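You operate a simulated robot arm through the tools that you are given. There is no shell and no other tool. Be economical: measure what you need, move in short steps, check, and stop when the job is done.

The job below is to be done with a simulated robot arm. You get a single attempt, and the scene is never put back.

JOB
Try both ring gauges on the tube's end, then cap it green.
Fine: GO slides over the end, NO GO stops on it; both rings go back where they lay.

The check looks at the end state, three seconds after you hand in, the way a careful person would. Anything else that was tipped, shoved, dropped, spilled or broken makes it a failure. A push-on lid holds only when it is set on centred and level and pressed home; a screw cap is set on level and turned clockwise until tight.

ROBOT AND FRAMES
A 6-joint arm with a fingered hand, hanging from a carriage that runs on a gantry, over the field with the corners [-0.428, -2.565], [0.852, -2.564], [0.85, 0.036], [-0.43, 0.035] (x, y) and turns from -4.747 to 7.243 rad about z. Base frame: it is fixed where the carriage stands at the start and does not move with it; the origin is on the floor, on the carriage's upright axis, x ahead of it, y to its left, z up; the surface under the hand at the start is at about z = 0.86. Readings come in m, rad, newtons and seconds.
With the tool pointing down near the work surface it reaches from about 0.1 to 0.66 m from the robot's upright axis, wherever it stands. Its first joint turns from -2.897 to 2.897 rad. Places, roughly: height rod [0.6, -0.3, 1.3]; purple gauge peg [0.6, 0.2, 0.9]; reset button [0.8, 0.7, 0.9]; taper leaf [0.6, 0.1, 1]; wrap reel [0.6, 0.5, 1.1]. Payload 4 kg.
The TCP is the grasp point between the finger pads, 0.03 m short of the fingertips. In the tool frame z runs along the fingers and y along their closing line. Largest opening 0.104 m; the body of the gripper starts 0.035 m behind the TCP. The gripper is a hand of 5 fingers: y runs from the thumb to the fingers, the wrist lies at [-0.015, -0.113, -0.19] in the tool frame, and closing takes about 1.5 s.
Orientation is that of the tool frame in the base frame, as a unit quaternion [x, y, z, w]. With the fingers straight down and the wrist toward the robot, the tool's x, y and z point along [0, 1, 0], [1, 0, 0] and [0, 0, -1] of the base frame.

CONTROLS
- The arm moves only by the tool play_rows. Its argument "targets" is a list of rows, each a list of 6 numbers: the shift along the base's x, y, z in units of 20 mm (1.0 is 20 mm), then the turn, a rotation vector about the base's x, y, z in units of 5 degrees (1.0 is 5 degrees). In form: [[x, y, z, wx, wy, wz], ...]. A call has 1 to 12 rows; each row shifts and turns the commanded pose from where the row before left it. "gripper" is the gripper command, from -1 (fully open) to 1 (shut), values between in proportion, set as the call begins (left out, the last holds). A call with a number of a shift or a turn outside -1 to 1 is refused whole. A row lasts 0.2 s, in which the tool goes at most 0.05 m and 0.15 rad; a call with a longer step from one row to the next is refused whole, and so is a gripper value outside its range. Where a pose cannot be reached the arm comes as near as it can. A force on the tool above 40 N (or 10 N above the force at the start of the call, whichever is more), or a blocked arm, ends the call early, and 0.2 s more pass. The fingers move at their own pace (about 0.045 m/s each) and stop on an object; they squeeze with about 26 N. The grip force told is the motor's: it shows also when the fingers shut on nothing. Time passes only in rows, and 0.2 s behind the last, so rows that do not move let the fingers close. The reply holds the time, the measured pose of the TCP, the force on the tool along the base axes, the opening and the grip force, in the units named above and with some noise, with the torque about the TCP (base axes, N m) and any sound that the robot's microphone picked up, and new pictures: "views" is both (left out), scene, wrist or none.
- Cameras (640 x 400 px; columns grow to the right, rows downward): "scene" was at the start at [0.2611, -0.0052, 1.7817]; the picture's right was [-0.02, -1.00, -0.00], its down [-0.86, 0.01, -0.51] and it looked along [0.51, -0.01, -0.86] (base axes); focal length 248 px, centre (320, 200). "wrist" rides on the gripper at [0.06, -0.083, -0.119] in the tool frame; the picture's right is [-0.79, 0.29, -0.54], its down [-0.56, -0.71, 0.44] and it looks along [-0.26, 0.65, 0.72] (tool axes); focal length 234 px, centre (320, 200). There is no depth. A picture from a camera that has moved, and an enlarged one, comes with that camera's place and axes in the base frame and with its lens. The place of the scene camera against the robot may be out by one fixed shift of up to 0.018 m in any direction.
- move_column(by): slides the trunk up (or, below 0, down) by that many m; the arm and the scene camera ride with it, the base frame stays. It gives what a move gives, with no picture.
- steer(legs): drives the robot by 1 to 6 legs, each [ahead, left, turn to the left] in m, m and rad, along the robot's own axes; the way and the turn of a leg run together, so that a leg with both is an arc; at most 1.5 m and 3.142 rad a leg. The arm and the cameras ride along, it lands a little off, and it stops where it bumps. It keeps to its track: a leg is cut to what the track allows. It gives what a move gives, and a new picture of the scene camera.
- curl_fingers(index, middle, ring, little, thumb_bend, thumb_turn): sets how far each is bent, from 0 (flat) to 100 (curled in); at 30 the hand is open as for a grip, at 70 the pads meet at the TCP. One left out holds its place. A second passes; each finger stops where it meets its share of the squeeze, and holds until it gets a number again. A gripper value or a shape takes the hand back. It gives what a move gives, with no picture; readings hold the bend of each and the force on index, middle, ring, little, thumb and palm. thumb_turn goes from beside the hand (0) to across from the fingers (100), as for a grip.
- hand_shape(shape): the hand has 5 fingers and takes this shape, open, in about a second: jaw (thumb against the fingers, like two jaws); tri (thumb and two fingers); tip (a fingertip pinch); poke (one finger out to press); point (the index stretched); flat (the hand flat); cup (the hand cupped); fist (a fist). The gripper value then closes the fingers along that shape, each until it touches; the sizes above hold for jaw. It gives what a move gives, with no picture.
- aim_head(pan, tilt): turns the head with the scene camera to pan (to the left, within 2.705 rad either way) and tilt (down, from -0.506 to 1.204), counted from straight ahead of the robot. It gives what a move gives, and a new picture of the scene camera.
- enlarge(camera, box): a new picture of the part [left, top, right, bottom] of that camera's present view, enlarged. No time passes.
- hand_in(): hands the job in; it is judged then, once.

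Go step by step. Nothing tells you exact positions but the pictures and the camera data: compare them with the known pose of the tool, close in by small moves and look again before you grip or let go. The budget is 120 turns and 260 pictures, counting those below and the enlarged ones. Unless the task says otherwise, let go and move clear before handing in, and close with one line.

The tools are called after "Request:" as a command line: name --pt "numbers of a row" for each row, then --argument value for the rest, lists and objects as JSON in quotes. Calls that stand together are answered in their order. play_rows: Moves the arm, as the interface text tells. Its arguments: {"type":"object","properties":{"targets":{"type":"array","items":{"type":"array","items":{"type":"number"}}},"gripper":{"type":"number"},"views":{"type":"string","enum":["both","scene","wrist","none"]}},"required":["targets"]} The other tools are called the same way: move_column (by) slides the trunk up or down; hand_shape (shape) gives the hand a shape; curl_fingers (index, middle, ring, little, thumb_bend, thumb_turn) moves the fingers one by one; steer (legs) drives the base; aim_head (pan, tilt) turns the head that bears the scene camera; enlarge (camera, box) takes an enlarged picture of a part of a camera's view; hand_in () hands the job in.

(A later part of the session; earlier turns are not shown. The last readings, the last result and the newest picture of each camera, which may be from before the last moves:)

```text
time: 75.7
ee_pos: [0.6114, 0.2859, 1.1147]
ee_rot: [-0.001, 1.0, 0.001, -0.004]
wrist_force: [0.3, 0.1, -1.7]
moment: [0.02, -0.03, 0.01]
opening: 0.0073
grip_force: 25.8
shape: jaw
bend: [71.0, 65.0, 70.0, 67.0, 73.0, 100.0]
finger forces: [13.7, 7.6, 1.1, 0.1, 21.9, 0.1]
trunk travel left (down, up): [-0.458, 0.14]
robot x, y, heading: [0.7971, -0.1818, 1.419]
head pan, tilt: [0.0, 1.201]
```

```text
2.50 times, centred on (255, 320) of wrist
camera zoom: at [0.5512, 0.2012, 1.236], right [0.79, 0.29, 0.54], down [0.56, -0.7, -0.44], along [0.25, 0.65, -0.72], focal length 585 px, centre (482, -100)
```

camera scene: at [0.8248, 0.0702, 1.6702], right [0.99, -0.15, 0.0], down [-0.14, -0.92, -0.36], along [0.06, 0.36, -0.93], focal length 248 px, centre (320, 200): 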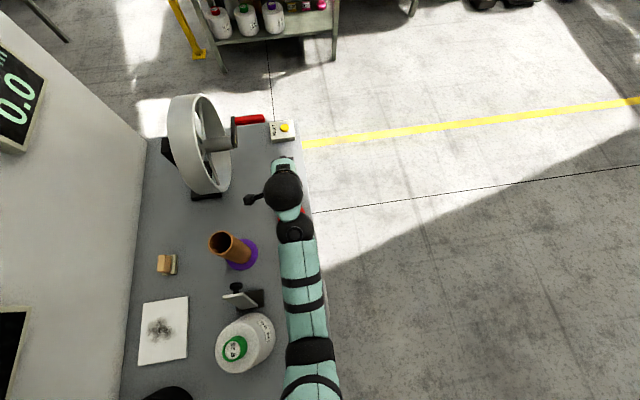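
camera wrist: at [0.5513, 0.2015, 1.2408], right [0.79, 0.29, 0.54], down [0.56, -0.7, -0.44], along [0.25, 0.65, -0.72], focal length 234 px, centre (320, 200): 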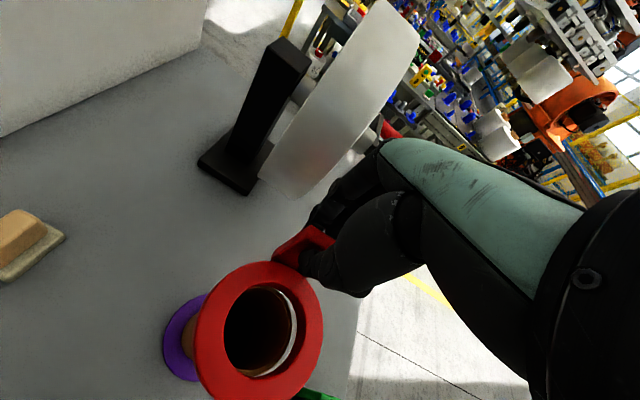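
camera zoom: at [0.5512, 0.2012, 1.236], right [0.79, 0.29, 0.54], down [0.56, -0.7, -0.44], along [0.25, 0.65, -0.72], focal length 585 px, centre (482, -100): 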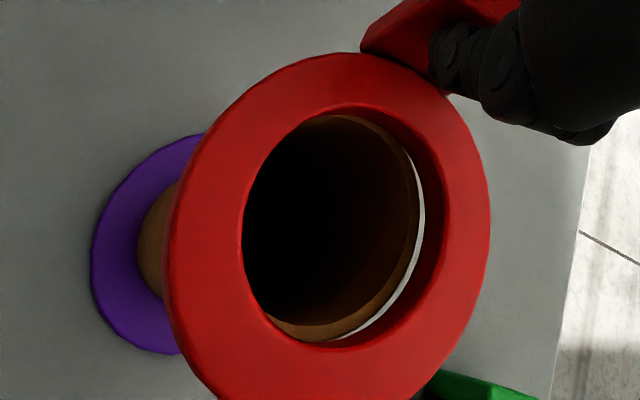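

Still free, but the gap is closing. I'll continue.

Request:
play_rows --pt "0 0 -0.06 0 0 0" --pt "0 0 -0.06 0 0 0" --pt "0 0 0 0 0 0" --views "none"

Request:
play_rows --pt "0 0 -0.06 0 0 0" --pt "0 0 -0.06 0 0 0" --pt "0 0 0 0 0 0" --views "none"

Request:
enlarge --camera "wrist" --box '[170, 240, 340, 400]'

```text
time: 76.5
ee_pos: [0.6112, 0.2871, 1.1143]
ee_rot: [-0.001, 1.0, 0.002, -0.006]
wrist_force: [0.2, 2.0, 2.8]
moment: [0.03, -0.03, -0.02]
opening: 0.0073
grip_force: 26.3
shape: jaw
bend: [71.0, 65.0, 70.0, 67.0, 73.0, 100.0]
finger forces: [15.3, 8.6, 1.0, 0.0, 23.3, 0.1]
trunk travel left (down, up): [-0.458, 0.14]
robot x, y, heading: [0.7941, -0.1816, 1.413]
head pan, tilt: [0.0, 1.201]
```

```text
time: 77.3
ee_pos: [0.61, 0.2887, 1.1119]
ee_rot: [-0.001, 1.0, 0.002, -0.005]
wrist_force: [0.2, 2.0, 6.8]
moment: [0.01, -0.01, 0.01]
opening: 0.008
grip_force: 25.7
shape: jaw
bend: [71.0, 64.0, 70.0, 67.0, 75.0, 100.0]
finger forces: [15.9, 9.4, 0.9, 0.0, 24.5, 0.0]
trunk travel left (down, up): [-0.458, 0.14]
robot x, y, heading: [0.7897, -0.1768, 1.419]
head pan, tilt: [0.0, 1.201]
```

```text
2.50 times, centred on (255, 320) of wrist
camera zoom: at [0.551, 0.2027, 1.2317], right [0.79, 0.29, 0.54], down [0.56, -0.7, -0.44], along [0.25, 0.65, -0.72], focal length 585 px, centre (482, -100)
```

zoom: 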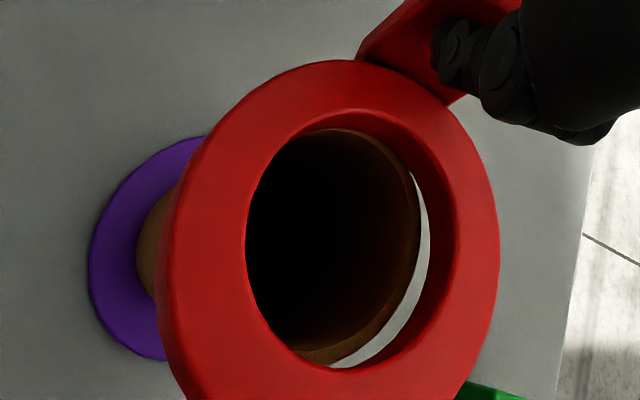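

The NO GO ring stops on the end at about 8 N. It has tilted slightly, so I'll lift off, check the centring, and repeat a light centred touch.

Request:
play_rows --pt "0 0 0.15 0 0 0" --pt "0 0 0.15 0 0 0" --pt "0 0 0 0 0 0" --views "none"

Request:
enlarge --camera "wrist" --box '[170, 240, 340, 400]'

```text
time: 78.1
ee_pos: [0.6105, 0.2857, 1.1161]
ee_rot: [0.0, 1.0, 0.001, -0.004]
wrist_force: [0.0, 0.3, -1.5]
moment: [0.03, 0.03, 0.02]
opening: 0.008
grip_force: 26.2
shape: jaw
bend: [71.0, 65.0, 70.0, 67.0, 75.0, 100.0]
finger forces: [14.7, 8.6, 0.9, 0.1, 23.2, 0.1]
trunk travel left (down, up): [-0.458, 0.14]
robot x, y, heading: [0.7968, -0.1764, 1.414]
head pan, tilt: [0.0, 1.201]
```

```text
2.50 times, centred on (255, 320) of wrist
camera zoom: at [0.5508, 0.2014, 1.2367], right [0.79, 0.29, 0.54], down [0.56, -0.7, -0.44], along [0.25, 0.65, -0.72], focal length 585 px, centre (482, -100)
```

zoom: 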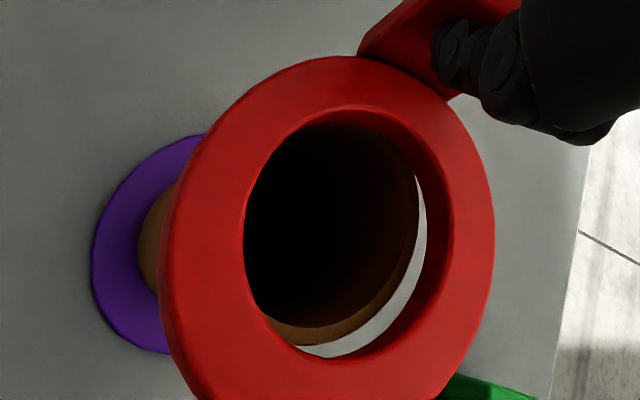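

I'll shift about 2 mm in -x and touch lightly again.

Request:
play_rows --pt "-0.1 0.03 0 0 0 0" --pt "0 0 -0.1 0 0 0" --pt "0 0 -0.1 0 0 0" --pt "0 0 0 0 0 0" --views "none"

Request:
play_rows --pt "0 0 -0.06 0 0 0" --pt "0 0 -0.02 0 0 0" --pt "0 0 0 0 0 0" --views "none"

Request:
enlarge --camera "wrist" --box '[170, 240, 340, 400]'

```text
time: 79.1
ee_pos: [0.6085, 0.2866, 1.1125]
ee_rot: [-0.001, 1.0, 0.002, -0.005]
wrist_force: [0.8, 0.0, -1.8]
moment: [0.04, 0.05, 0.0]
opening: 0.0081
grip_force: 25.9
shape: jaw
bend: [71.0, 65.0, 70.0, 67.0, 75.0, 100.0]
finger forces: [14.7, 8.4, 0.9, 0.0, 23.2, 0.0]
trunk travel left (down, up): [-0.458, 0.14]
robot x, y, heading: [0.7966, -0.1786, 1.42]
head pan, tilt: [0.0, 1.201]
```

```text
time: 79.9
ee_pos: [0.6075, 0.2876, 1.112]
ee_rot: [-0.001, 1.0, 0.002, -0.006]
wrist_force: [0.0, 1.3, 3.6]
moment: [0.04, 0.0, 0.01]
opening: 0.008
grip_force: 26.1
shape: jaw
bend: [71.0, 64.0, 70.0, 67.0, 75.0, 100.0]
finger forces: [15.4, 8.9, 1.0, 0.0, 23.8, 0.0]
trunk travel left (down, up): [-0.458, 0.14]
robot x, y, heading: [0.7975, -0.1773, 1.421]
head pan, tilt: [0.0, 1.201]
```

```text
2.50 times, centred on (255, 320) of wrist
camera zoom: at [0.5491, 0.2029, 1.2321], right [0.79, 0.29, 0.54], down [0.55, -0.7, -0.44], along [0.25, 0.65, -0.72], focal length 585 px, centre (482, -100)
```

zoom: 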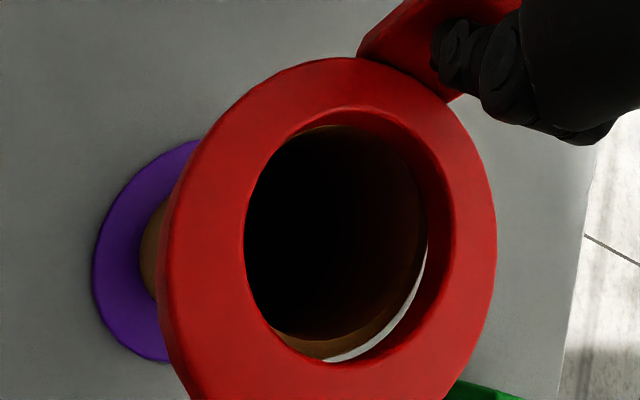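

NO GO clearly stops on the end. I'll lift off and carry the red ring back.

Request:
move_column --by 0.06

Request:
play_rows --pt "0.935 0.55 0 0 0 0" --pt "0.935 0.55 0 0 0 0" --pt "0.935 0.55 0 0 0 0" --pt "0.935 0.55 0 0 0 0" --pt "0.935 0.55 0 0 0 0" --pt "0.935 0.55 0 0 0 0" --pt "0.935 0.55 0 0 0 0" --pt "0.935 0.55 0 0 0 0" --pt "0.935 0.55 0 0 0 0" --pt "0 0 0 0 0 0" --views "wrist"

```text
time: 80.9
ee_pos: [0.6088, 0.286, 1.1708]
ee_rot: [-0.001, 1.0, 0.001, -0.004]
wrist_force: [-0.5, 0.2, -1.1]
moment: [0.07, 0.0, 0.0]
opening: 0.0078
grip_force: 26.0
shape: jaw
bend: [71.0, 65.0, 70.0, 67.0, 74.0, 100.0]
finger forces: [14.6, 8.3, 0.9, 0.1, 23.1, 0.1]
trunk travel left (down, up): [-0.518, 0.08]
robot x, y, heading: [0.7975, -0.1765, 1.419]
head pan, tilt: [0.0, 1.201]
```

```text
time: 83.1
ee_pos: [0.7821, 0.383, 1.1716]
ee_rot: [-0.001, 1.0, 0.001, -0.005]
wrist_force: [-0.4, 0.9, -1.3]
moment: [0.04, -0.03, 0.03]
opening: 0.0081
grip_force: 25.8
shape: jaw
bend: [71.0, 65.0, 70.0, 67.0, 74.0, 100.0]
finger forces: [14.5, 8.4, 0.7, 0.0, 23.1, 0.0]
out of reach, approached as far as the arm can: row 7
trunk travel left (down, up): [-0.518, 0.08]
robot x, y, heading: [0.7958, -0.1782, 1.416]
head pan, tilt: [0.0, 1.201]
camera wrist: at [0.7219, 0.298, 1.2915], right [0.79, 0.29, 0.54], down [0.56, -0.7, -0.44], along [0.25, 0.65, -0.72], focal length 234 px, centre (320, 200)
```

wrist: 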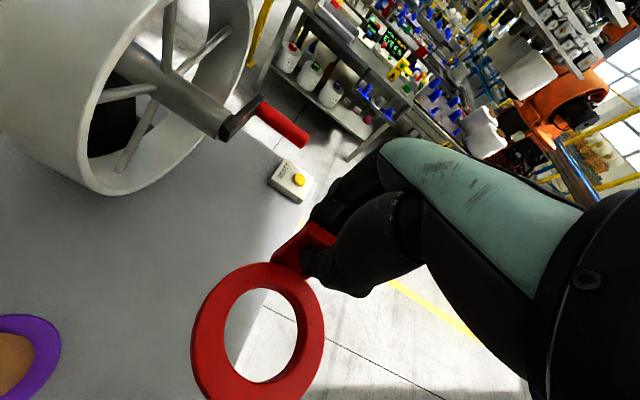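

I'll correct x and y by a few mm while lowering.

Request:
move_column --by -0.15

Request:
play_rows --pt "-0.22 0.18 0 0 0 0" --pt "0 0 0 0 0 0" --views "wrist"

Request:
move_column --by -0.085

Request:
play_rows --pt "0 0 0 0 0 0" --views "wrist"

```text
time: 84.8
ee_pos: [0.7817, 0.3834, 1.0209]
ee_rot: [-0.001, 1.0, 0.001, -0.004]
wrist_force: [-0.3, 0.6, -2.1]
moment: [0.03, 0.04, -0.01]
opening: 0.0081
grip_force: 26.4
shape: jaw
bend: [71.0, 65.0, 70.0, 67.0, 74.0, 100.0]
finger forces: [14.6, 8.4, 0.6, 0.0, 23.0, 0.0]
trunk travel left (down, up): [-0.368, 0.23]
robot x, y, heading: [0.793, -0.1771, 1.421]
head pan, tilt: [0.0, 1.201]
```

```text
time: 85.4
ee_pos: [0.7765, 0.3856, 1.0214]
ee_rot: [0.0, 1.0, 0.001, -0.004]
wrist_force: [-0.3, -0.6, -1.4]
moment: [0.06, 0.0, -0.02]
opening: 0.0082
grip_force: 26.2
shape: jaw
bend: [71.0, 65.0, 70.0, 67.0, 74.0, 100.0]
finger forces: [14.6, 8.3, 0.6, 0.0, 22.9, 0.0]
trunk travel left (down, up): [-0.368, 0.23]
robot x, y, heading: [0.7967, -0.179, 1.415]
head pan, tilt: [0.0, 1.201]
camera wrist: at [0.7171, 0.3013, 1.1413], right [0.79, 0.29, 0.54], down [0.56, -0.7, -0.44], along [0.25, 0.65, -0.72], focal length 234 px, centre (320, 200)
```

wrist: 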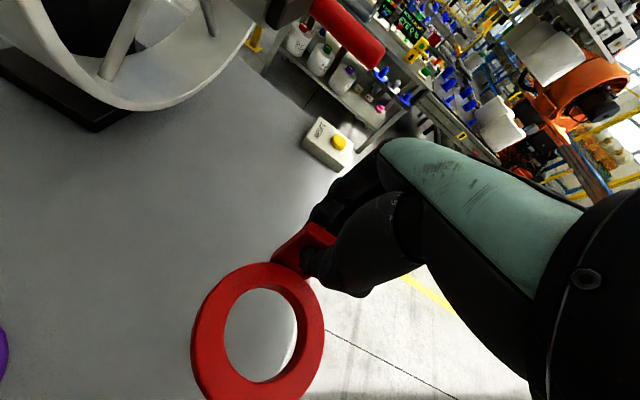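

```text
time: 86.6
ee_pos: [0.778, 0.386, 0.9374]
ee_rot: [-0.001, 1.0, 0.001, -0.004]
wrist_force: [-0.4, 0.1, -1.8]
moment: [0.08, 0.01, -0.03]
opening: 0.0079
grip_force: 25.7
shape: jaw
bend: [71.0, 65.0, 70.0, 67.0, 74.0, 100.0]
finger forces: [14.6, 8.3, 0.7, 0.0, 22.9, 0.1]
trunk travel left (down, up): [-0.283, 0.315]
robot x, y, heading: [0.7997, -0.1792, 1.419]
head pan, tilt: [0.0, 1.201]
```

```text
time: 87.0
ee_pos: [0.7765, 0.3862, 0.9363]
ee_rot: [-0.001, 1.0, 0.001, -0.004]
wrist_force: [-0.7, 0.3, -1.8]
moment: [0.06, 0.02, -0.01]
opening: 0.0082
grip_force: 26.7
shape: jaw
bend: [71.0, 65.0, 70.0, 67.0, 74.0, 100.0]
finger forces: [14.7, 8.3, 0.7, 0.0, 22.8, 0.0]
trunk travel left (down, up): [-0.283, 0.315]
robot x, y, heading: [0.7953, -0.1775, 1.415]
head pan, tilt: [0.0, 1.201]
camera wrist: at [0.7172, 0.3012, 1.0563], right [0.79, 0.29, 0.54], down [0.56, -0.7, -0.44], along [0.25, 0.65, -0.72], focal length 234 px, centre (320, 200)
```

wrist: 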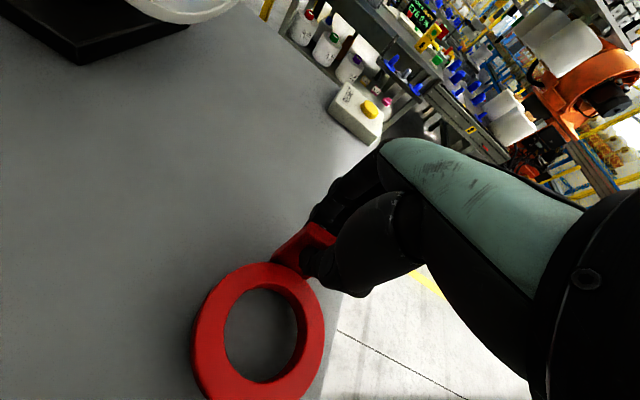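

About 8 mm remain. I'll lower in small steps and watch for contact.

Request:
play_rows --pt "0 0 -0.1 0 0 0" --pt "0 0 -0.1 0 0 0" --pt "0 0 -0.07 0 0 0" --pt "0 0 0 0 0 0" --views "none"

Request:
play_rows --pt "0 0 -0.06 0 0 0" --pt "0 0 -0.04 0 0 0" --pt "0 0 0 0 0 0" --views "none"

```text
time: 88.0
ee_pos: [0.7781, 0.3849, 0.9303]
ee_rot: [-0.001, 1.0, 0.0, -0.005]
wrist_force: [-0.4, 0.3, -1.2]
moment: [0.03, 0.01, -0.01]
opening: 0.008
grip_force: 25.7
shape: jaw
bend: [71.0, 65.0, 70.0, 67.0, 74.0, 100.0]
finger forces: [14.5, 8.3, 0.7, 0.0, 22.9, 0.1]
trunk travel left (down, up): [-0.283, 0.315]
robot x, y, heading: [0.8008, -0.1794, 1.418]
head pan, tilt: [0.0, 1.201]
```

```text
time: 88.8
ee_pos: [0.7772, 0.3868, 0.9294]
ee_rot: [0.0, 1.0, 0.002, -0.004]
wrist_force: [-0.3, -0.3, -1.5]
moment: [0.04, 0.01, -0.03]
opening: 0.0079
grip_force: 26.2
shape: jaw
bend: [71.0, 65.0, 70.0, 67.0, 74.0, 100.0]
finger forces: [14.5, 8.3, 0.7, 0.0, 22.9, 0.1]
trunk travel left (down, up): [-0.283, 0.315]
robot x, y, heading: [0.7942, -0.1741, 1.414]
head pan, tilt: [0.0, 1.201]
```

Close to the table now. I'll take one more millimetre, then release.

Request:
play_rows --pt "0 0 -0.05 0 0 0" --pt "0 0 -0.03 0 0 0" --pt "0 0 0 0 0 0" --views "none"

Request:
play_rows --pt "0 0 0 0 0 0" --pt "0 0 0 0 0 0" --pt "0 0 0 0 0 0" --pt "0 0 0 0 0 0" --pt "0 0 0 0 0 0" --pt "0 0 0 0 0 0" --pt "0 0 0 0 0 0" --pt "0 0 0 0 0 0" --gripper -1 --views "wrist"

Request:
enlarge --camera "wrist" --box '[190, 200, 350, 400]'

```text
time: 89.6
ee_pos: [0.7775, 0.3856, 0.9276]
ee_rot: [-0.001, 1.0, 0.002, -0.005]
wrist_force: [0.4, -0.9, 4.6]
moment: [0.01, -0.02, -0.02]
opening: 0.0078
grip_force: 25.8
shape: jaw
bend: [71.0, 65.0, 70.0, 67.0, 75.0, 100.0]
finger forces: [14.6, 8.4, 0.8, 0.0, 24.0, 0.0]
trunk travel left (down, up): [-0.283, 0.315]
robot x, y, heading: [0.7974, -0.1775, 1.417]
head pan, tilt: [0.0, 1.201]
```

```text
time: 91.4
ee_pos: [0.7768, 0.3862, 0.9278]
ee_rot: [-0.001, 1.0, 0.001, -0.003]
wrist_force: [0.0, -1.0, -0.1]
moment: [0.02, -0.02, 0.02]
opening: 0.1037
grip_force: 0.1
shape: jaw
bend: [30.0, 30.0, 30.0, 30.0, 30.0, 97.0]
finger forces: [0.1, 0.0, 0.0, 0.0, 0.0, 0.0]
trunk travel left (down, up): [-0.283, 0.315]
robot x, y, heading: [0.7967, -0.1786, 1.416]
head pan, tilt: [0.0, 1.201]
camera wrist: at [0.7175, 0.3014, 1.0474], right [0.79, 0.29, 0.54], down [0.56, -0.7, -0.44], along [0.25, 0.65, -0.72], focal length 234 px, centre (320, 200)
```

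wrist: 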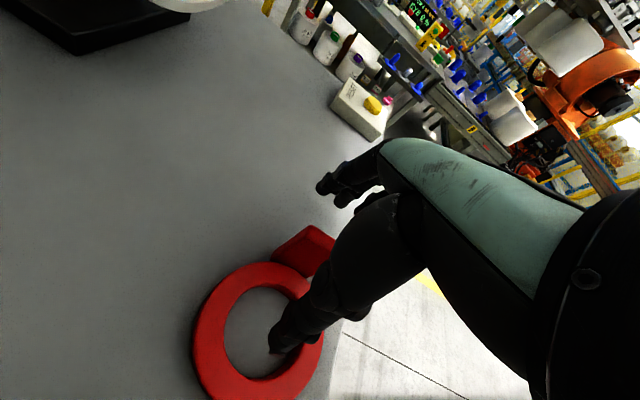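

```text
2.00 times, centred on (270, 300) of wrist
camera zoom: at [0.7175, 0.3014, 1.0474], right [0.79, 0.29, 0.54], down [0.56, -0.7, -0.44], along [0.25, 0.65, -0.72], focal length 468 px, centre (420, 0)
```

zoom: 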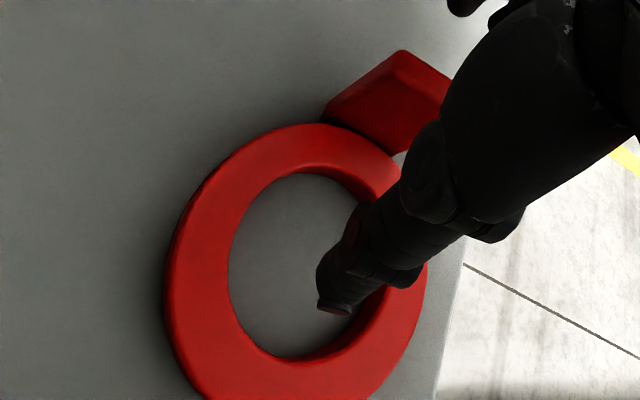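

Both rings are back in place. The green cap at (0.787, -0.277) has its bar along y, so I'll back the carriage to y ≈ -0.7 still facing +y, staying clear of the height rod, and look.

Request:
move_column --by 0.22

Request:
steer --legs '[[-0.51, -0.11, 0]]'

Request:
play_rows --pt "0 0 0 0 0 0" --views "wrist"

```text
time: 93.8
ee_pos: [0.7763, 0.3859, 1.1474]
ee_rot: [0.0, 1.0, 0.0, -0.004]
wrist_force: [-0.2, -0.1, 0.3]
moment: [0.01, -0.02, 0.01]
opening: 0.1034
grip_force: 0.0
shape: jaw
bend: [30.0, 30.0, 30.0, 30.0, 30.0, 97.0]
finger forces: [0.0, 0.1, 0.1, 0.0, 0.0, 0.1]
trunk travel left (down, up): [-0.503, 0.095]
robot x, y, heading: [0.7961, -0.1735, 1.421]
head pan, tilt: [0.0, 1.201]
```

```text
time: 96.8
ee_pos: [0.8087, -0.1337, 1.1477]
ee_rot: [-0.001, 1.0, 0.001, -0.005]
wrist_force: [0.0, 0.3, -0.1]
moment: [-0.02, 0.01, 0.02]
opening: 0.1035
grip_force: 0.1
shape: jaw
bend: [30.0, 30.0, 30.0, 30.0, 30.0, 97.0]
finger forces: [0.0, 0.1, 0.0, 0.0, 0.1, 0.0]
trunk travel left (down, up): [-0.503, 0.095]
robot x, y, heading: [0.8265, -0.6971, 1.42]
head pan, tilt: [0.0, 1.201]
camera scene: at [0.8562, -0.4482, 1.7802], right [0.99, -0.15, 0.0], down [-0.14, -0.92, -0.36], along [0.06, 0.36, -0.93], focal length 248 px, centre (320, 200)
```

scene: 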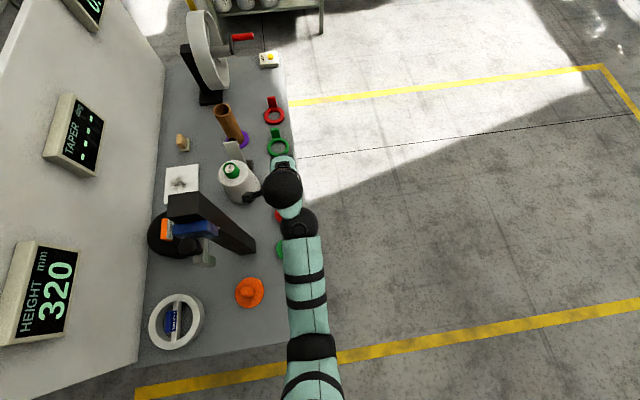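

```text
time: 97.2
ee_pos: [0.8083, -0.132, 1.1474]
ee_rot: [-0.001, 1.0, 0.0, -0.005]
wrist_force: [-0.3, 0.1, 1.2]
moment: [0.02, -0.02, -0.01]
opening: 0.1037
grip_force: 0.1
shape: jaw
bend: [30.0, 30.0, 30.0, 30.0, 30.0, 97.0]
finger forces: [0.1, 0.1, 0.1, 0.0, 0.0, 0.0]
trunk travel left (down, up): [-0.503, 0.095]
robot x, y, heading: [0.8272, -0.6987, 1.419]
head pan, tilt: [0.0, 1.201]
camera wrist: at [0.7487, -0.217, 1.2675], right [0.79, 0.29, 0.54], down [0.56, -0.7, -0.44], along [0.25, 0.65, -0.72], focal length 234 px, centre (320, 200)
```

wrist: 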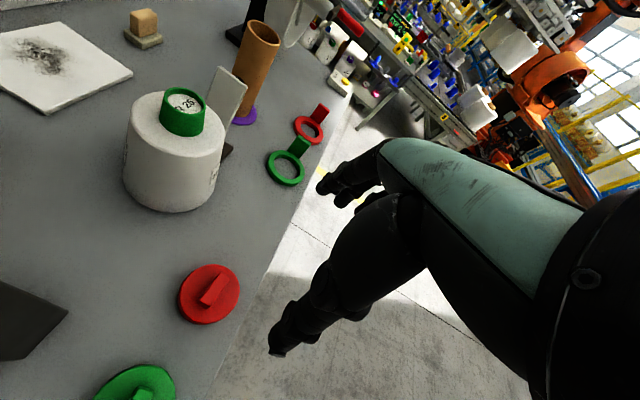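

Rings and tube stand fine. I'll move back over the green cap for a view.

Request:
play_rows --pt "-0.15 -1 0 0 0 0" --pt "-0.15 -1 0 0 0 0" --pt "-0.15 -1 0 0 0 0" --pt "-0.15 -1 0 0 0 0" --pt "-0.15 -1 0 0 0 0" --pt "-0.15 -1 0 0 0 0" --pt "-0.15 -1 0 0 0 0" --pt "0 0 0 0 0 0" --views "both"

Request:
enlarge --camera "wrist" --box '[150, 240, 310, 400]'

```text
time: 99.0
ee_pos: [0.7884, -0.2731, 1.1478]
ee_rot: [-0.002, 1.0, 0.001, -0.004]
wrist_force: [-0.2, 0.0, 0.0]
moment: [-0.05, -0.02, 0.0]
opening: 0.1038
grip_force: 0.1
shape: jaw
bend: [30.0, 30.0, 30.0, 30.0, 30.0, 97.0]
finger forces: [0.1, 0.1, 0.0, 0.0, 0.0, 0.0]
trunk travel left (down, up): [-0.503, 0.095]
robot x, y, heading: [0.8289, -0.6978, 1.412]
head pan, tilt: [0.0, 1.201]
camera scene: at [0.8562, -0.4482, 1.7802], right [0.99, -0.15, 0.0], down [-0.14, -0.92, -0.36], along [0.06, 0.36, -0.93], focal length 248 px, centre (320, 200)
camera wrist: at [0.7281, -0.3575, 1.2674], right [0.79, 0.29, 0.54], down [0.56, -0.7, -0.44], along [0.25, 0.65, -0.72], focal length 234 px, centre (320, 200)
```

scene: 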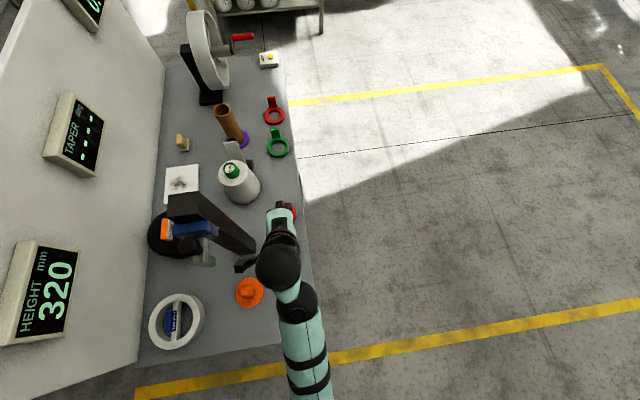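
wrist: 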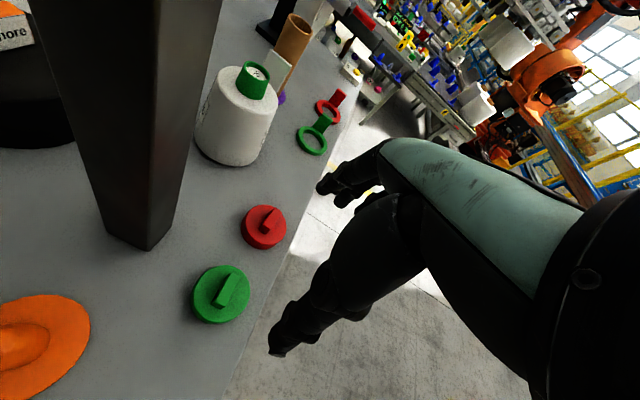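

```text
2.50 times, centred on (230, 320) of wrist
camera zoom: at [0.7281, -0.3575, 1.2674], right [0.79, 0.29, 0.54], down [0.56, -0.7, -0.44], along [0.25, 0.65, -0.72], focal length 585 px, centre (545, -100)
```

zoom: 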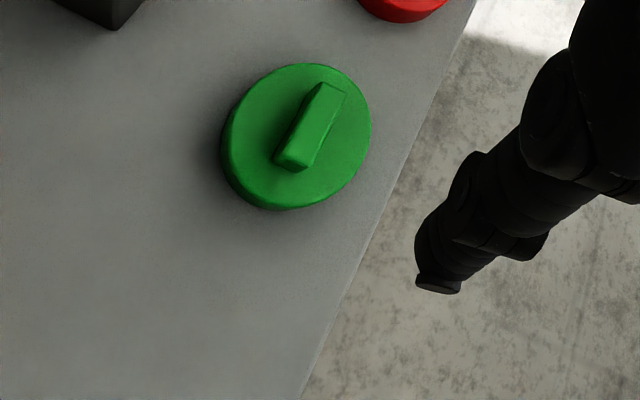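

The green cap's bar runs along y, about 41 mm long, centred at about (0.777, -0.270). I'll centre and descend part-way to measure it better.

Request:
play_rows --pt "-0.48 0.22 0 0 0 0" --pt "0 0 0 0 0 0" --views "none"

Request:
move_column --by -0.15

Request:
enlarge --camera "wrist" --box '[150, 240, 310, 400]'

Request:
aim_head --pan 0.1 --tilt 1.2

```text
time: 99.6
ee_pos: [0.7773, -0.2665, 1.1466]
ee_rot: [-0.002, 1.0, 0.002, -0.003]
wrist_force: [0.1, -0.5, -0.9]
moment: [0.01, 0.0, 0.02]
opening: 0.1036
grip_force: 0.1
shape: jaw
bend: [30.0, 30.0, 30.0, 30.0, 30.0, 97.0]
finger forces: [0.1, 0.0, 0.1, 0.0, 0.1, 0.0]
trunk travel left (down, up): [-0.503, 0.095]
robot x, y, heading: [0.8266, -0.6982, 1.418]
head pan, tilt: [0.0, 1.201]
```

```text
time: 101.3
ee_pos: [0.7791, -0.2675, 0.9974]
ee_rot: [-0.001, 1.0, 0.001, -0.005]
wrist_force: [0.4, 0.1, -0.2]
moment: [0.02, 0.01, -0.01]
opening: 0.1036
grip_force: 0.1
shape: jaw
bend: [30.0, 30.0, 30.0, 30.0, 30.0, 97.0]
finger forces: [0.1, 0.1, 0.1, 0.1, 0.0, 0.1]
trunk travel left (down, up): [-0.353, 0.245]
robot x, y, heading: [0.8272, -0.6972, 1.418]
head pan, tilt: [0.0, 1.201]
```

```text
2.50 times, centred on (230, 320) of wrist
camera zoom: at [0.7187, -0.3525, 1.1173], right [0.79, 0.29, 0.54], down [0.56, -0.7, -0.44], along [0.25, 0.65, -0.72], focal length 585 px, centre (545, -100)
```

zoom: 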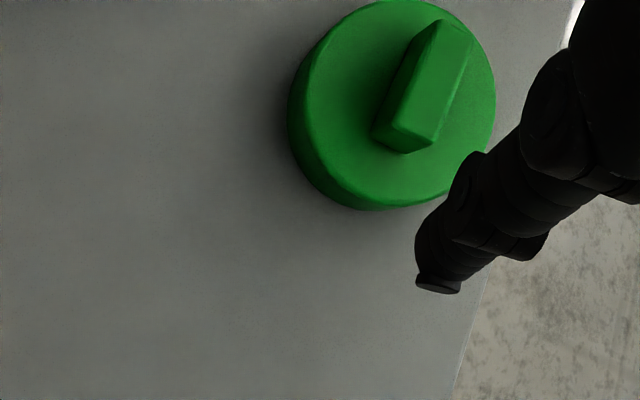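

```text
time: 102.0
ee_pos: [0.7781, -0.2677, 0.9975]
ee_rot: [0.0, 1.0, 0.001, -0.005]
wrist_force: [0.6, 0.7, -0.4]
moment: [-0.02, -0.02, -0.02]
opening: 0.1035
grip_force: 0.1
shape: jaw
bend: [30.0, 30.0, 30.0, 30.0, 30.0, 97.0]
finger forces: [0.0, 0.0, 0.1, 0.1, 0.1, 0.0]
trunk travel left (down, up): [-0.353, 0.245]
robot x, y, heading: [0.8289, -0.6964, 1.414]
head pan, tilt: [0.099, 1.201]
camera scene: at [0.8507, -0.4476, 1.6302], right [1.0, -0.05, 0.0], down [-0.05, -0.93, -0.36], along [0.02, 0.36, -0.93], focal length 248 px, centre (320, 200)
```

scene: 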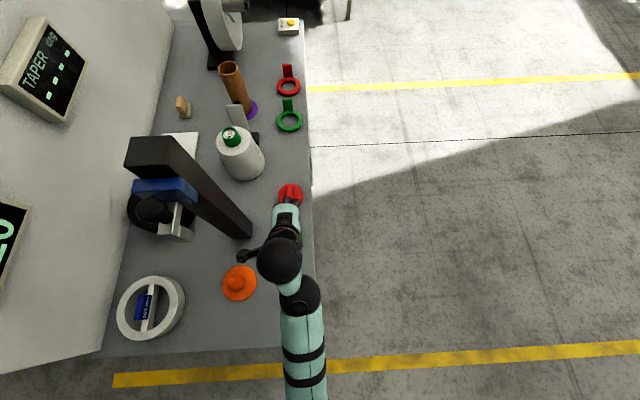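

The bar is about 42 × 18 mm, 26 mm tall, centred at (0.777, -0.270), and the hand is right above it. I'll lower to TCP z ≈ 0.922 and close gently.

Request:
move_column --by -0.075

Request:
play_rows --pt "0 -0.04 0 0 0 0" --pt "0 0 0 0 0 0" --views "wrist"

Request:
enlarge --camera "wrist" --box '[190, 160, 350, 360]'

```text
time: 103.1
ee_pos: [0.7779, -0.2684, 0.9216]
ee_rot: [-0.001, 1.0, 0.001, -0.004]
wrist_force: [0.1, 0.0, 0.3]
moment: [-0.01, -0.01, 0.01]
opening: 0.1036
grip_force: 0.1
shape: jaw
bend: [30.0, 30.0, 30.0, 30.0, 30.0, 97.0]
finger forces: [0.0, 0.0, 0.0, 0.0, 0.0, 0.0]
trunk travel left (down, up): [-0.278, 0.32]
robot x, y, heading: [0.8243, -0.697, 1.412]
head pan, tilt: [0.099, 1.201]
```

```text
time: 103.7
ee_pos: [0.7796, -0.2683, 0.9228]
ee_rot: [-0.001, 1.0, 0.001, -0.005]
wrist_force: [1.0, 0.0, 0.5]
moment: [0.01, 0.02, -0.02]
opening: 0.1039
grip_force: 0.1
shape: jaw
bend: [30.0, 30.0, 30.0, 30.0, 30.0, 97.0]
finger forces: [0.1, 0.1, 0.1, 0.0, 0.1, 0.0]
trunk travel left (down, up): [-0.278, 0.32]
robot x, y, heading: [0.8289, -0.6992, 1.415]
head pan, tilt: [0.099, 1.201]
camera wrist: at [0.7187, -0.3534, 1.0423], right [0.79, 0.29, 0.54], down [0.56, -0.7, -0.44], along [0.25, 0.65, -0.72], focal length 234 px, centre (320, 200)
```

wrist: 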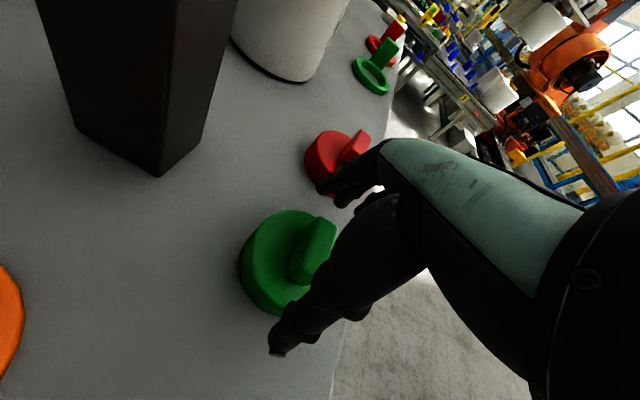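

```text
2.00 times, centred on (270, 260) of wrist
camera zoom: at [0.7187, -0.3534, 1.0423], right [0.79, 0.29, 0.54], down [0.56, -0.7, -0.44], along [0.25, 0.65, -0.72], focal length 468 px, centre (420, 80)
```

zoom: 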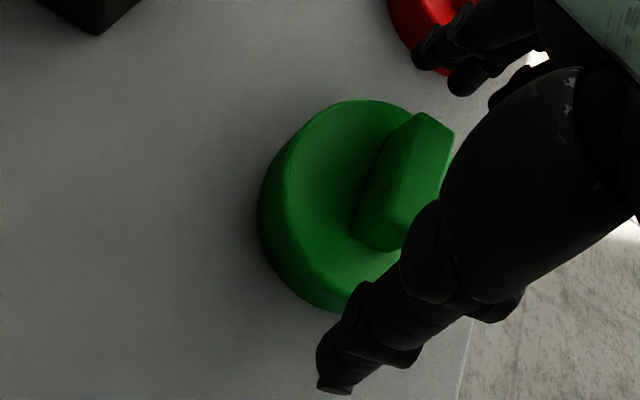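

Clear on all sides. I'll close on the bar ends.

Request:
play_rows --pt "0 0 0 0 0 0" --pt "0 0 0 0 0 0" --pt "0 0 0 0 0 0" --pt "0 0 0 0 0 0" --pt "0 0 0 0 0 0" --pt "0 0 0 0 0 0" --pt "0 0 0 0 0 0" --gripper 1 --views "wrist"

Request:
enlarge --camera "wrist" --box '[190, 160, 350, 360]'

```text
time: 105.3
ee_pos: [0.7785, -0.2699, 0.921]
ee_rot: [-0.001, 1.0, 0.001, -0.004]
wrist_force: [-0.4, -0.9, 0.3]
moment: [0.0, 0.01, -0.02]
opening: 0.0379
grip_force: 26.1
shape: jaw
bend: [74.0, 50.0, 55.0, 71.0, 74.0, 100.0]
finger forces: [14.5, 6.9, 0.0, 0.0, 22.2, 0.0]
trunk travel left (down, up): [-0.278, 0.32]
robot x, y, heading: [0.8269, -0.6991, 1.419]
head pan, tilt: [0.099, 1.201]
camera wrist: at [0.7188, -0.3533, 1.0423], right [0.79, 0.29, 0.54], down [0.56, -0.7, -0.44], along [0.25, 0.65, -0.72], focal length 234 px, centre (320, 200)
```

wrist: 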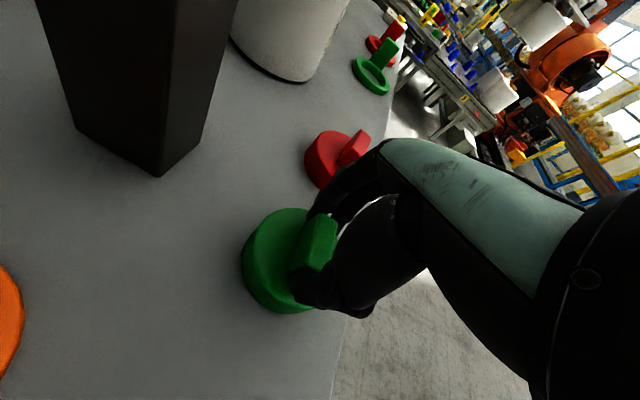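

```text
2.00 times, centred on (270, 260) of wrist
camera zoom: at [0.7188, -0.3533, 1.0423], right [0.79, 0.29, 0.54], down [0.56, -0.7, -0.44], along [0.25, 0.65, -0.72], focal length 468 px, centre (420, 80)
```

zoom: 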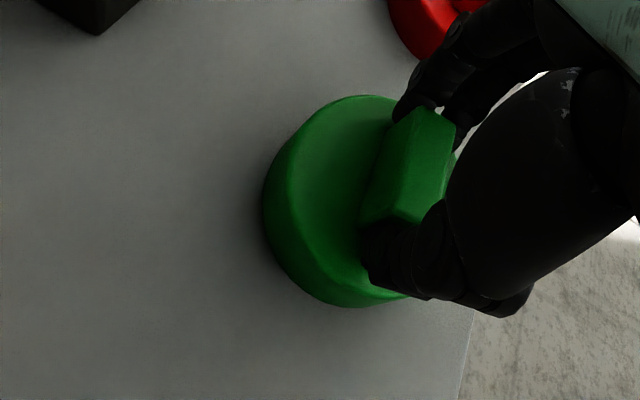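

Held at 38 mm opening. I'll lift a little and check the cap stays level.

Request:
move_column --by 0.04

Request:
play_rows --pt "0 0 0 0 0 0" --views "wrist"

Request:
enlarge --camera "wrist" --box '[190, 160, 350, 360]'

```text
time: 106.2
ee_pos: [0.7784, -0.268, 0.9617]
ee_rot: [0.0, 1.0, 0.001, -0.005]
wrist_force: [-0.6, -1.1, -0.6]
moment: [-0.02, -0.04, -0.01]
opening: 0.0381
grip_force: 26.0
shape: jaw
bend: [74.0, 50.0, 55.0, 71.0, 74.0, 100.0]
finger forces: [14.7, 6.8, 0.1, 0.1, 22.1, 0.0]
trunk travel left (down, up): [-0.318, 0.28]
robot x, y, heading: [0.8253, -0.695, 1.417]
head pan, tilt: [0.099, 1.201]
```

```text
time: 106.5
ee_pos: [0.7782, -0.2692, 0.9621]
ee_rot: [-0.001, 1.0, 0.001, -0.004]
wrist_force: [-0.9, -0.3, 0.0]
moment: [0.0, 0.02, 0.01]
opening: 0.0383
grip_force: 26.4
shape: jaw
bend: [74.0, 50.0, 55.0, 71.0, 74.0, 100.0]
finger forces: [14.8, 6.9, 0.0, 0.0, 22.2, 0.0]
trunk travel left (down, up): [-0.318, 0.28]
robot x, y, heading: [0.8281, -0.6987, 1.422]
head pan, tilt: [0.099, 1.201]
camera wrist: at [0.7187, -0.3534, 1.0823], right [0.79, 0.29, 0.54], down [0.56, -0.7, -0.44], along [0.25, 0.65, -0.72], focal length 234 px, centre (320, 200)
```

wrist: 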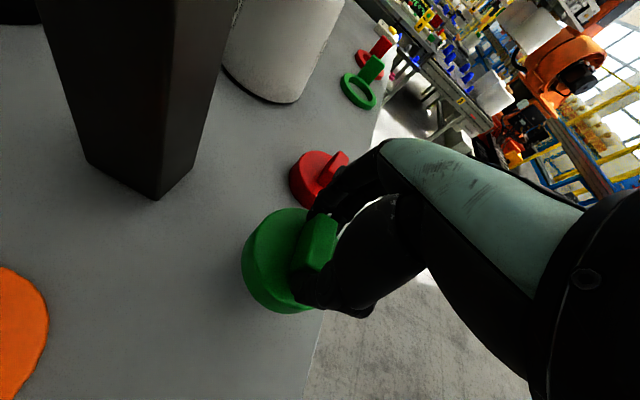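

```text
2.00 times, centred on (270, 260) of wrist
camera zoom: at [0.7187, -0.3534, 1.0823], right [0.79, 0.29, 0.54], down [0.56, -0.7, -0.44], along [0.25, 0.65, -0.72], focal length 468 px, centre (420, 80)
```

zoom: 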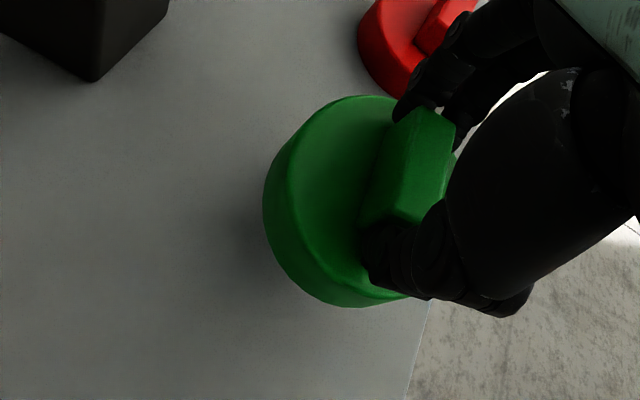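

The cap is held firmly and level. I'll zoom in to fix its centre relative to the camera.

Request:
enlarge --camera "wrist" --box '[230, 195, 345, 320]'

Request:
move_column --by 0.19

Request:
steer --legs '[[0.51, 0.11, 0]]'

```text
3.20 times, centred on (288, 258) of wrist
camera zoom: at [0.7187, -0.3534, 1.0823], right [0.79, 0.29, 0.54], down [0.56, -0.7, -0.44], along [0.25, 0.65, -0.72], focal length 749 px, centre (424, 16)
```

zoom: 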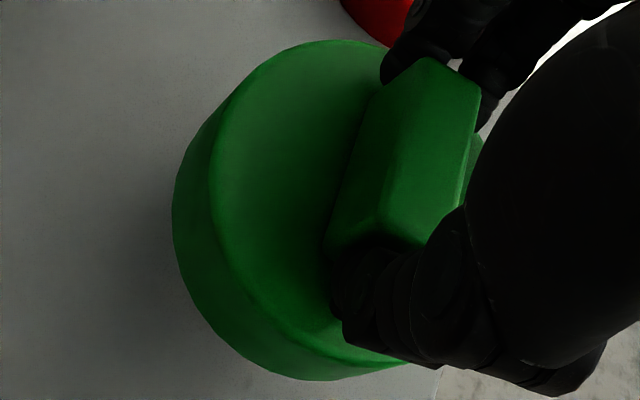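

```text
time: 108.6
ee_pos: [0.7792, -0.2696, 1.1511]
ee_rot: [-0.001, 1.0, 0.001, -0.004]
wrist_force: [-0.5, -0.7, -0.7]
moment: [0.0, -0.02, -0.01]
opening: 0.038
grip_force: 25.7
shape: jaw
bend: [74.0, 50.0, 55.0, 71.0, 74.0, 100.0]
finger forces: [14.7, 6.7, 0.0, 0.0, 22.2, 0.1]
trunk travel left (down, up): [-0.508, 0.09]
robot x, y, heading: [0.8282, -0.7003, 1.416]
head pan, tilt: [0.099, 1.201]
```

```text
time: 111.7
ee_pos: [0.7481, 0.2543, 1.1518]
ee_rot: [-0.001, 1.0, 0.001, -0.005]
wrist_force: [-0.9, 0.2, -0.1]
moment: [-0.02, -0.01, 0.05]
opening: 0.0381
grip_force: 26.0
shape: jaw
bend: [74.0, 50.0, 55.0, 71.0, 74.0, 100.0]
finger forces: [14.7, 6.8, 0.0, 0.0, 22.1, 0.0]
trunk travel left (down, up): [-0.508, 0.09]
robot x, y, heading: [0.7986, -0.1735, 1.421]
head pan, tilt: [0.099, 1.201]
camera scene: at [0.8206, 0.0761, 1.7852], right [1.0, -0.05, 0.0], down [-0.05, -0.93, -0.36], along [0.02, 0.36, -0.93], focal length 248 px, centre (320, 200)
```

scene: 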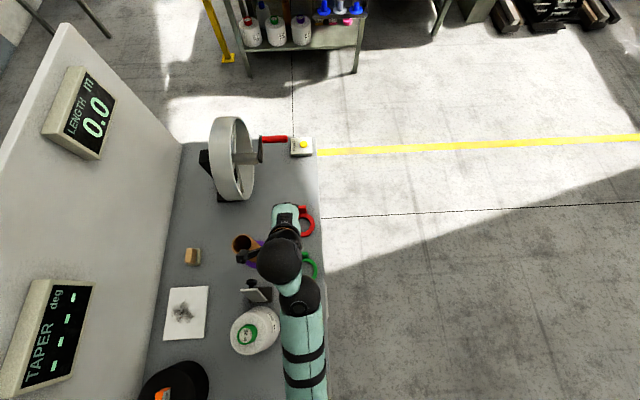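

The cap rides about 40 mm above the tube height. By fitting circles I put the cap centre at about (+0.002, +0.004) from the TCP and the tube axis at about (0.609, 0.235). I'll move above the tube and look.

Request:
play_rows --pt "-0.88 -0.14 0 0 0 0" --pt "-0.88 -0.14 0 0 0 0" --pt "-0.88 -0.14 0 0 0 0" --pt "-0.88 -0.14 0 0 0 0" --pt "-0.88 -0.14 0 0 0 0" --pt "-0.88 -0.14 0 0 0 0" --pt "-0.88 -0.14 0 0 0 0" --pt "-0.88 -0.14 0 0 0 0" --pt "0 0 0 0 0 0"

Request:
enlarge --camera "wrist" --box '[140, 190, 350, 390]'

Request:
enlarge --camera "scene" --box '[190, 200, 320, 290]'

```text
time: 113.7
ee_pos: [0.6089, 0.2327, 1.1527]
ee_rot: [0.0, 1.0, 0.001, -0.004]
wrist_force: [-0.4, 0.3, -0.6]
moment: [0.04, 0.0, 0.01]
opening: 0.0376
grip_force: 26.2
shape: jaw
bend: [74.0, 50.0, 55.0, 71.0, 74.0, 100.0]
finger forces: [14.9, 6.6, 0.0, 0.0, 22.1, 0.0]
trunk travel left (down, up): [-0.508, 0.09]
robot x, y, heading: [0.7987, -0.1742, 1.417]
head pan, tilt: [0.099, 1.201]
camera scene: at [0.8206, 0.0761, 1.7852], right [1.0, -0.05, 0.0], down [-0.05, -0.93, -0.36], along [0.02, 0.36, -0.93], focal length 248 px, centre (320, 200)
camera wrist: at [0.5478, 0.1473, 1.2719], right [0.79, 0.29, 0.54], down [0.56, -0.7, -0.44], along [0.25, 0.65, -0.72], focal length 234 px, centre (320, 200)
```

scene: 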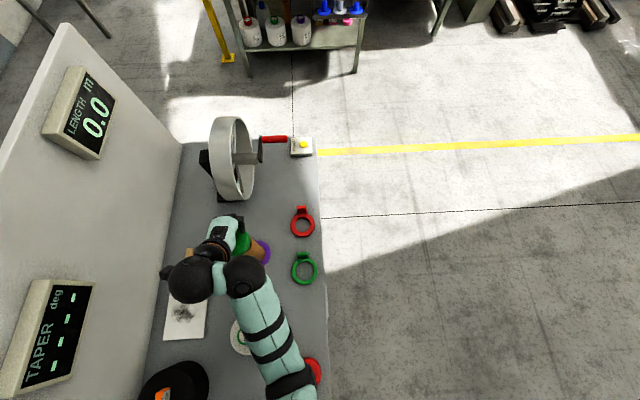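
wrist: 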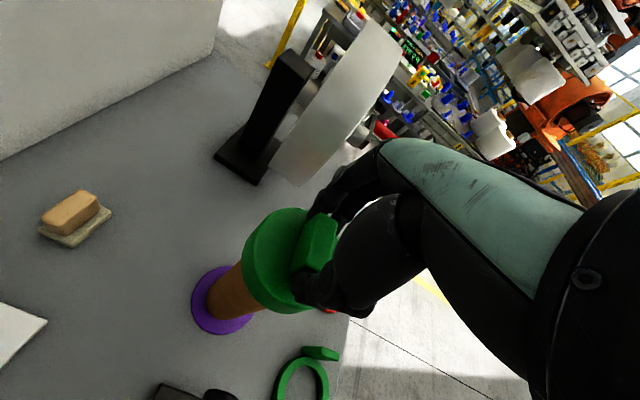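

```text
2.00 times, centred on (245, 290) of wrist
camera zoom: at [0.5478, 0.1473, 1.2719], right [0.79, 0.29, 0.54], down [0.56, -0.7, -0.44], along [0.25, 0.65, -0.72], focal length 468 px, centre (470, 20)
```

zoom: 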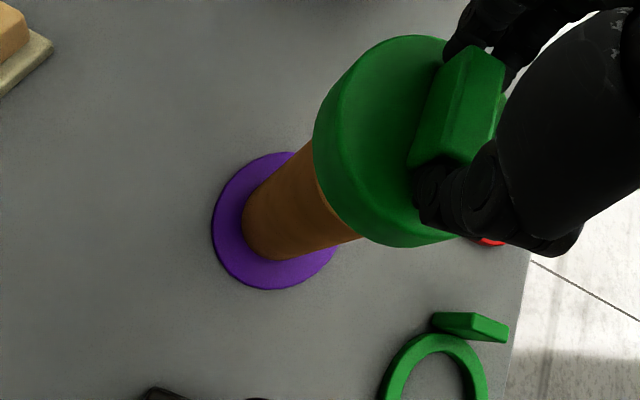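

```text
4.44 times, centred on (255, 245) of scene
camera zoom: at [0.8206, 0.0761, 1.7852], right [1.0, -0.05, 0.0], down [-0.05, -0.93, -0.36], along [0.02, 0.36, -0.93], focal length 1102 px, centre (609, 0)
```

zoom: 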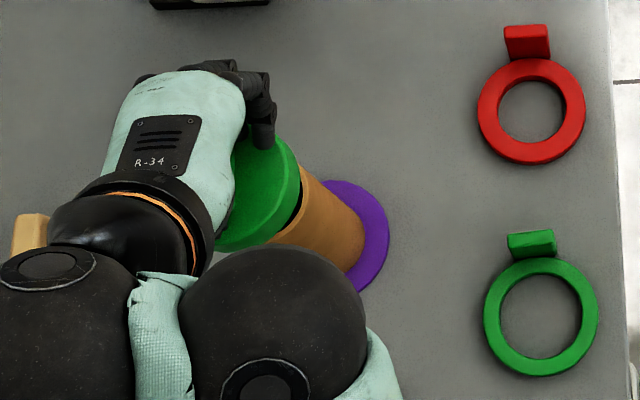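

Both cameras see the cap and tube from perpendicular directions, so I can compare silhouettes. I'll zoom in more.

Request:
enlarge --camera "scene" --box '[226, 222, 276, 262]'

Request:
enlarge --camera "wrist" --box '[185, 200, 345, 340]'

```text
10.00 times, centred on (251, 242) of scene
camera zoom: at [0.8206, 0.0761, 1.7852], right [1.0, -0.05, 0.0], down [-0.05, -0.93, -0.36], along [0.02, 0.36, -0.93], focal length 2480 px, centre (1010, -220)
```

zoom: 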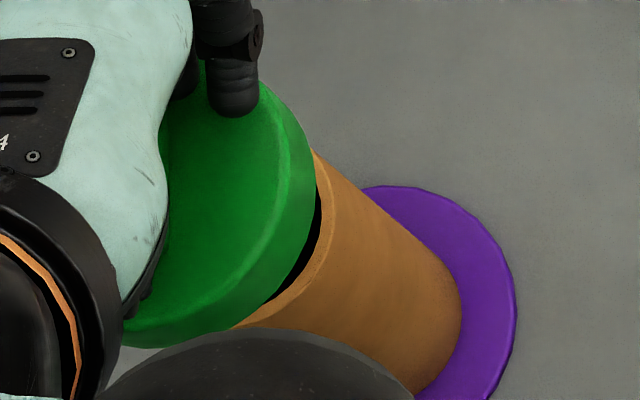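

```text
2.86 times, centred on (265, 270) of wrist
camera zoom: at [0.5478, 0.1473, 1.2719], right [0.79, 0.29, 0.54], down [0.56, -0.7, -0.44], along [0.25, 0.65, -0.72], focal length 669 px, centre (477, 0)
```

zoom: 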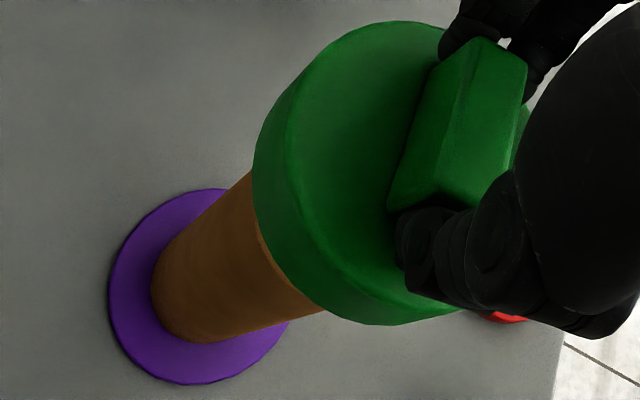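

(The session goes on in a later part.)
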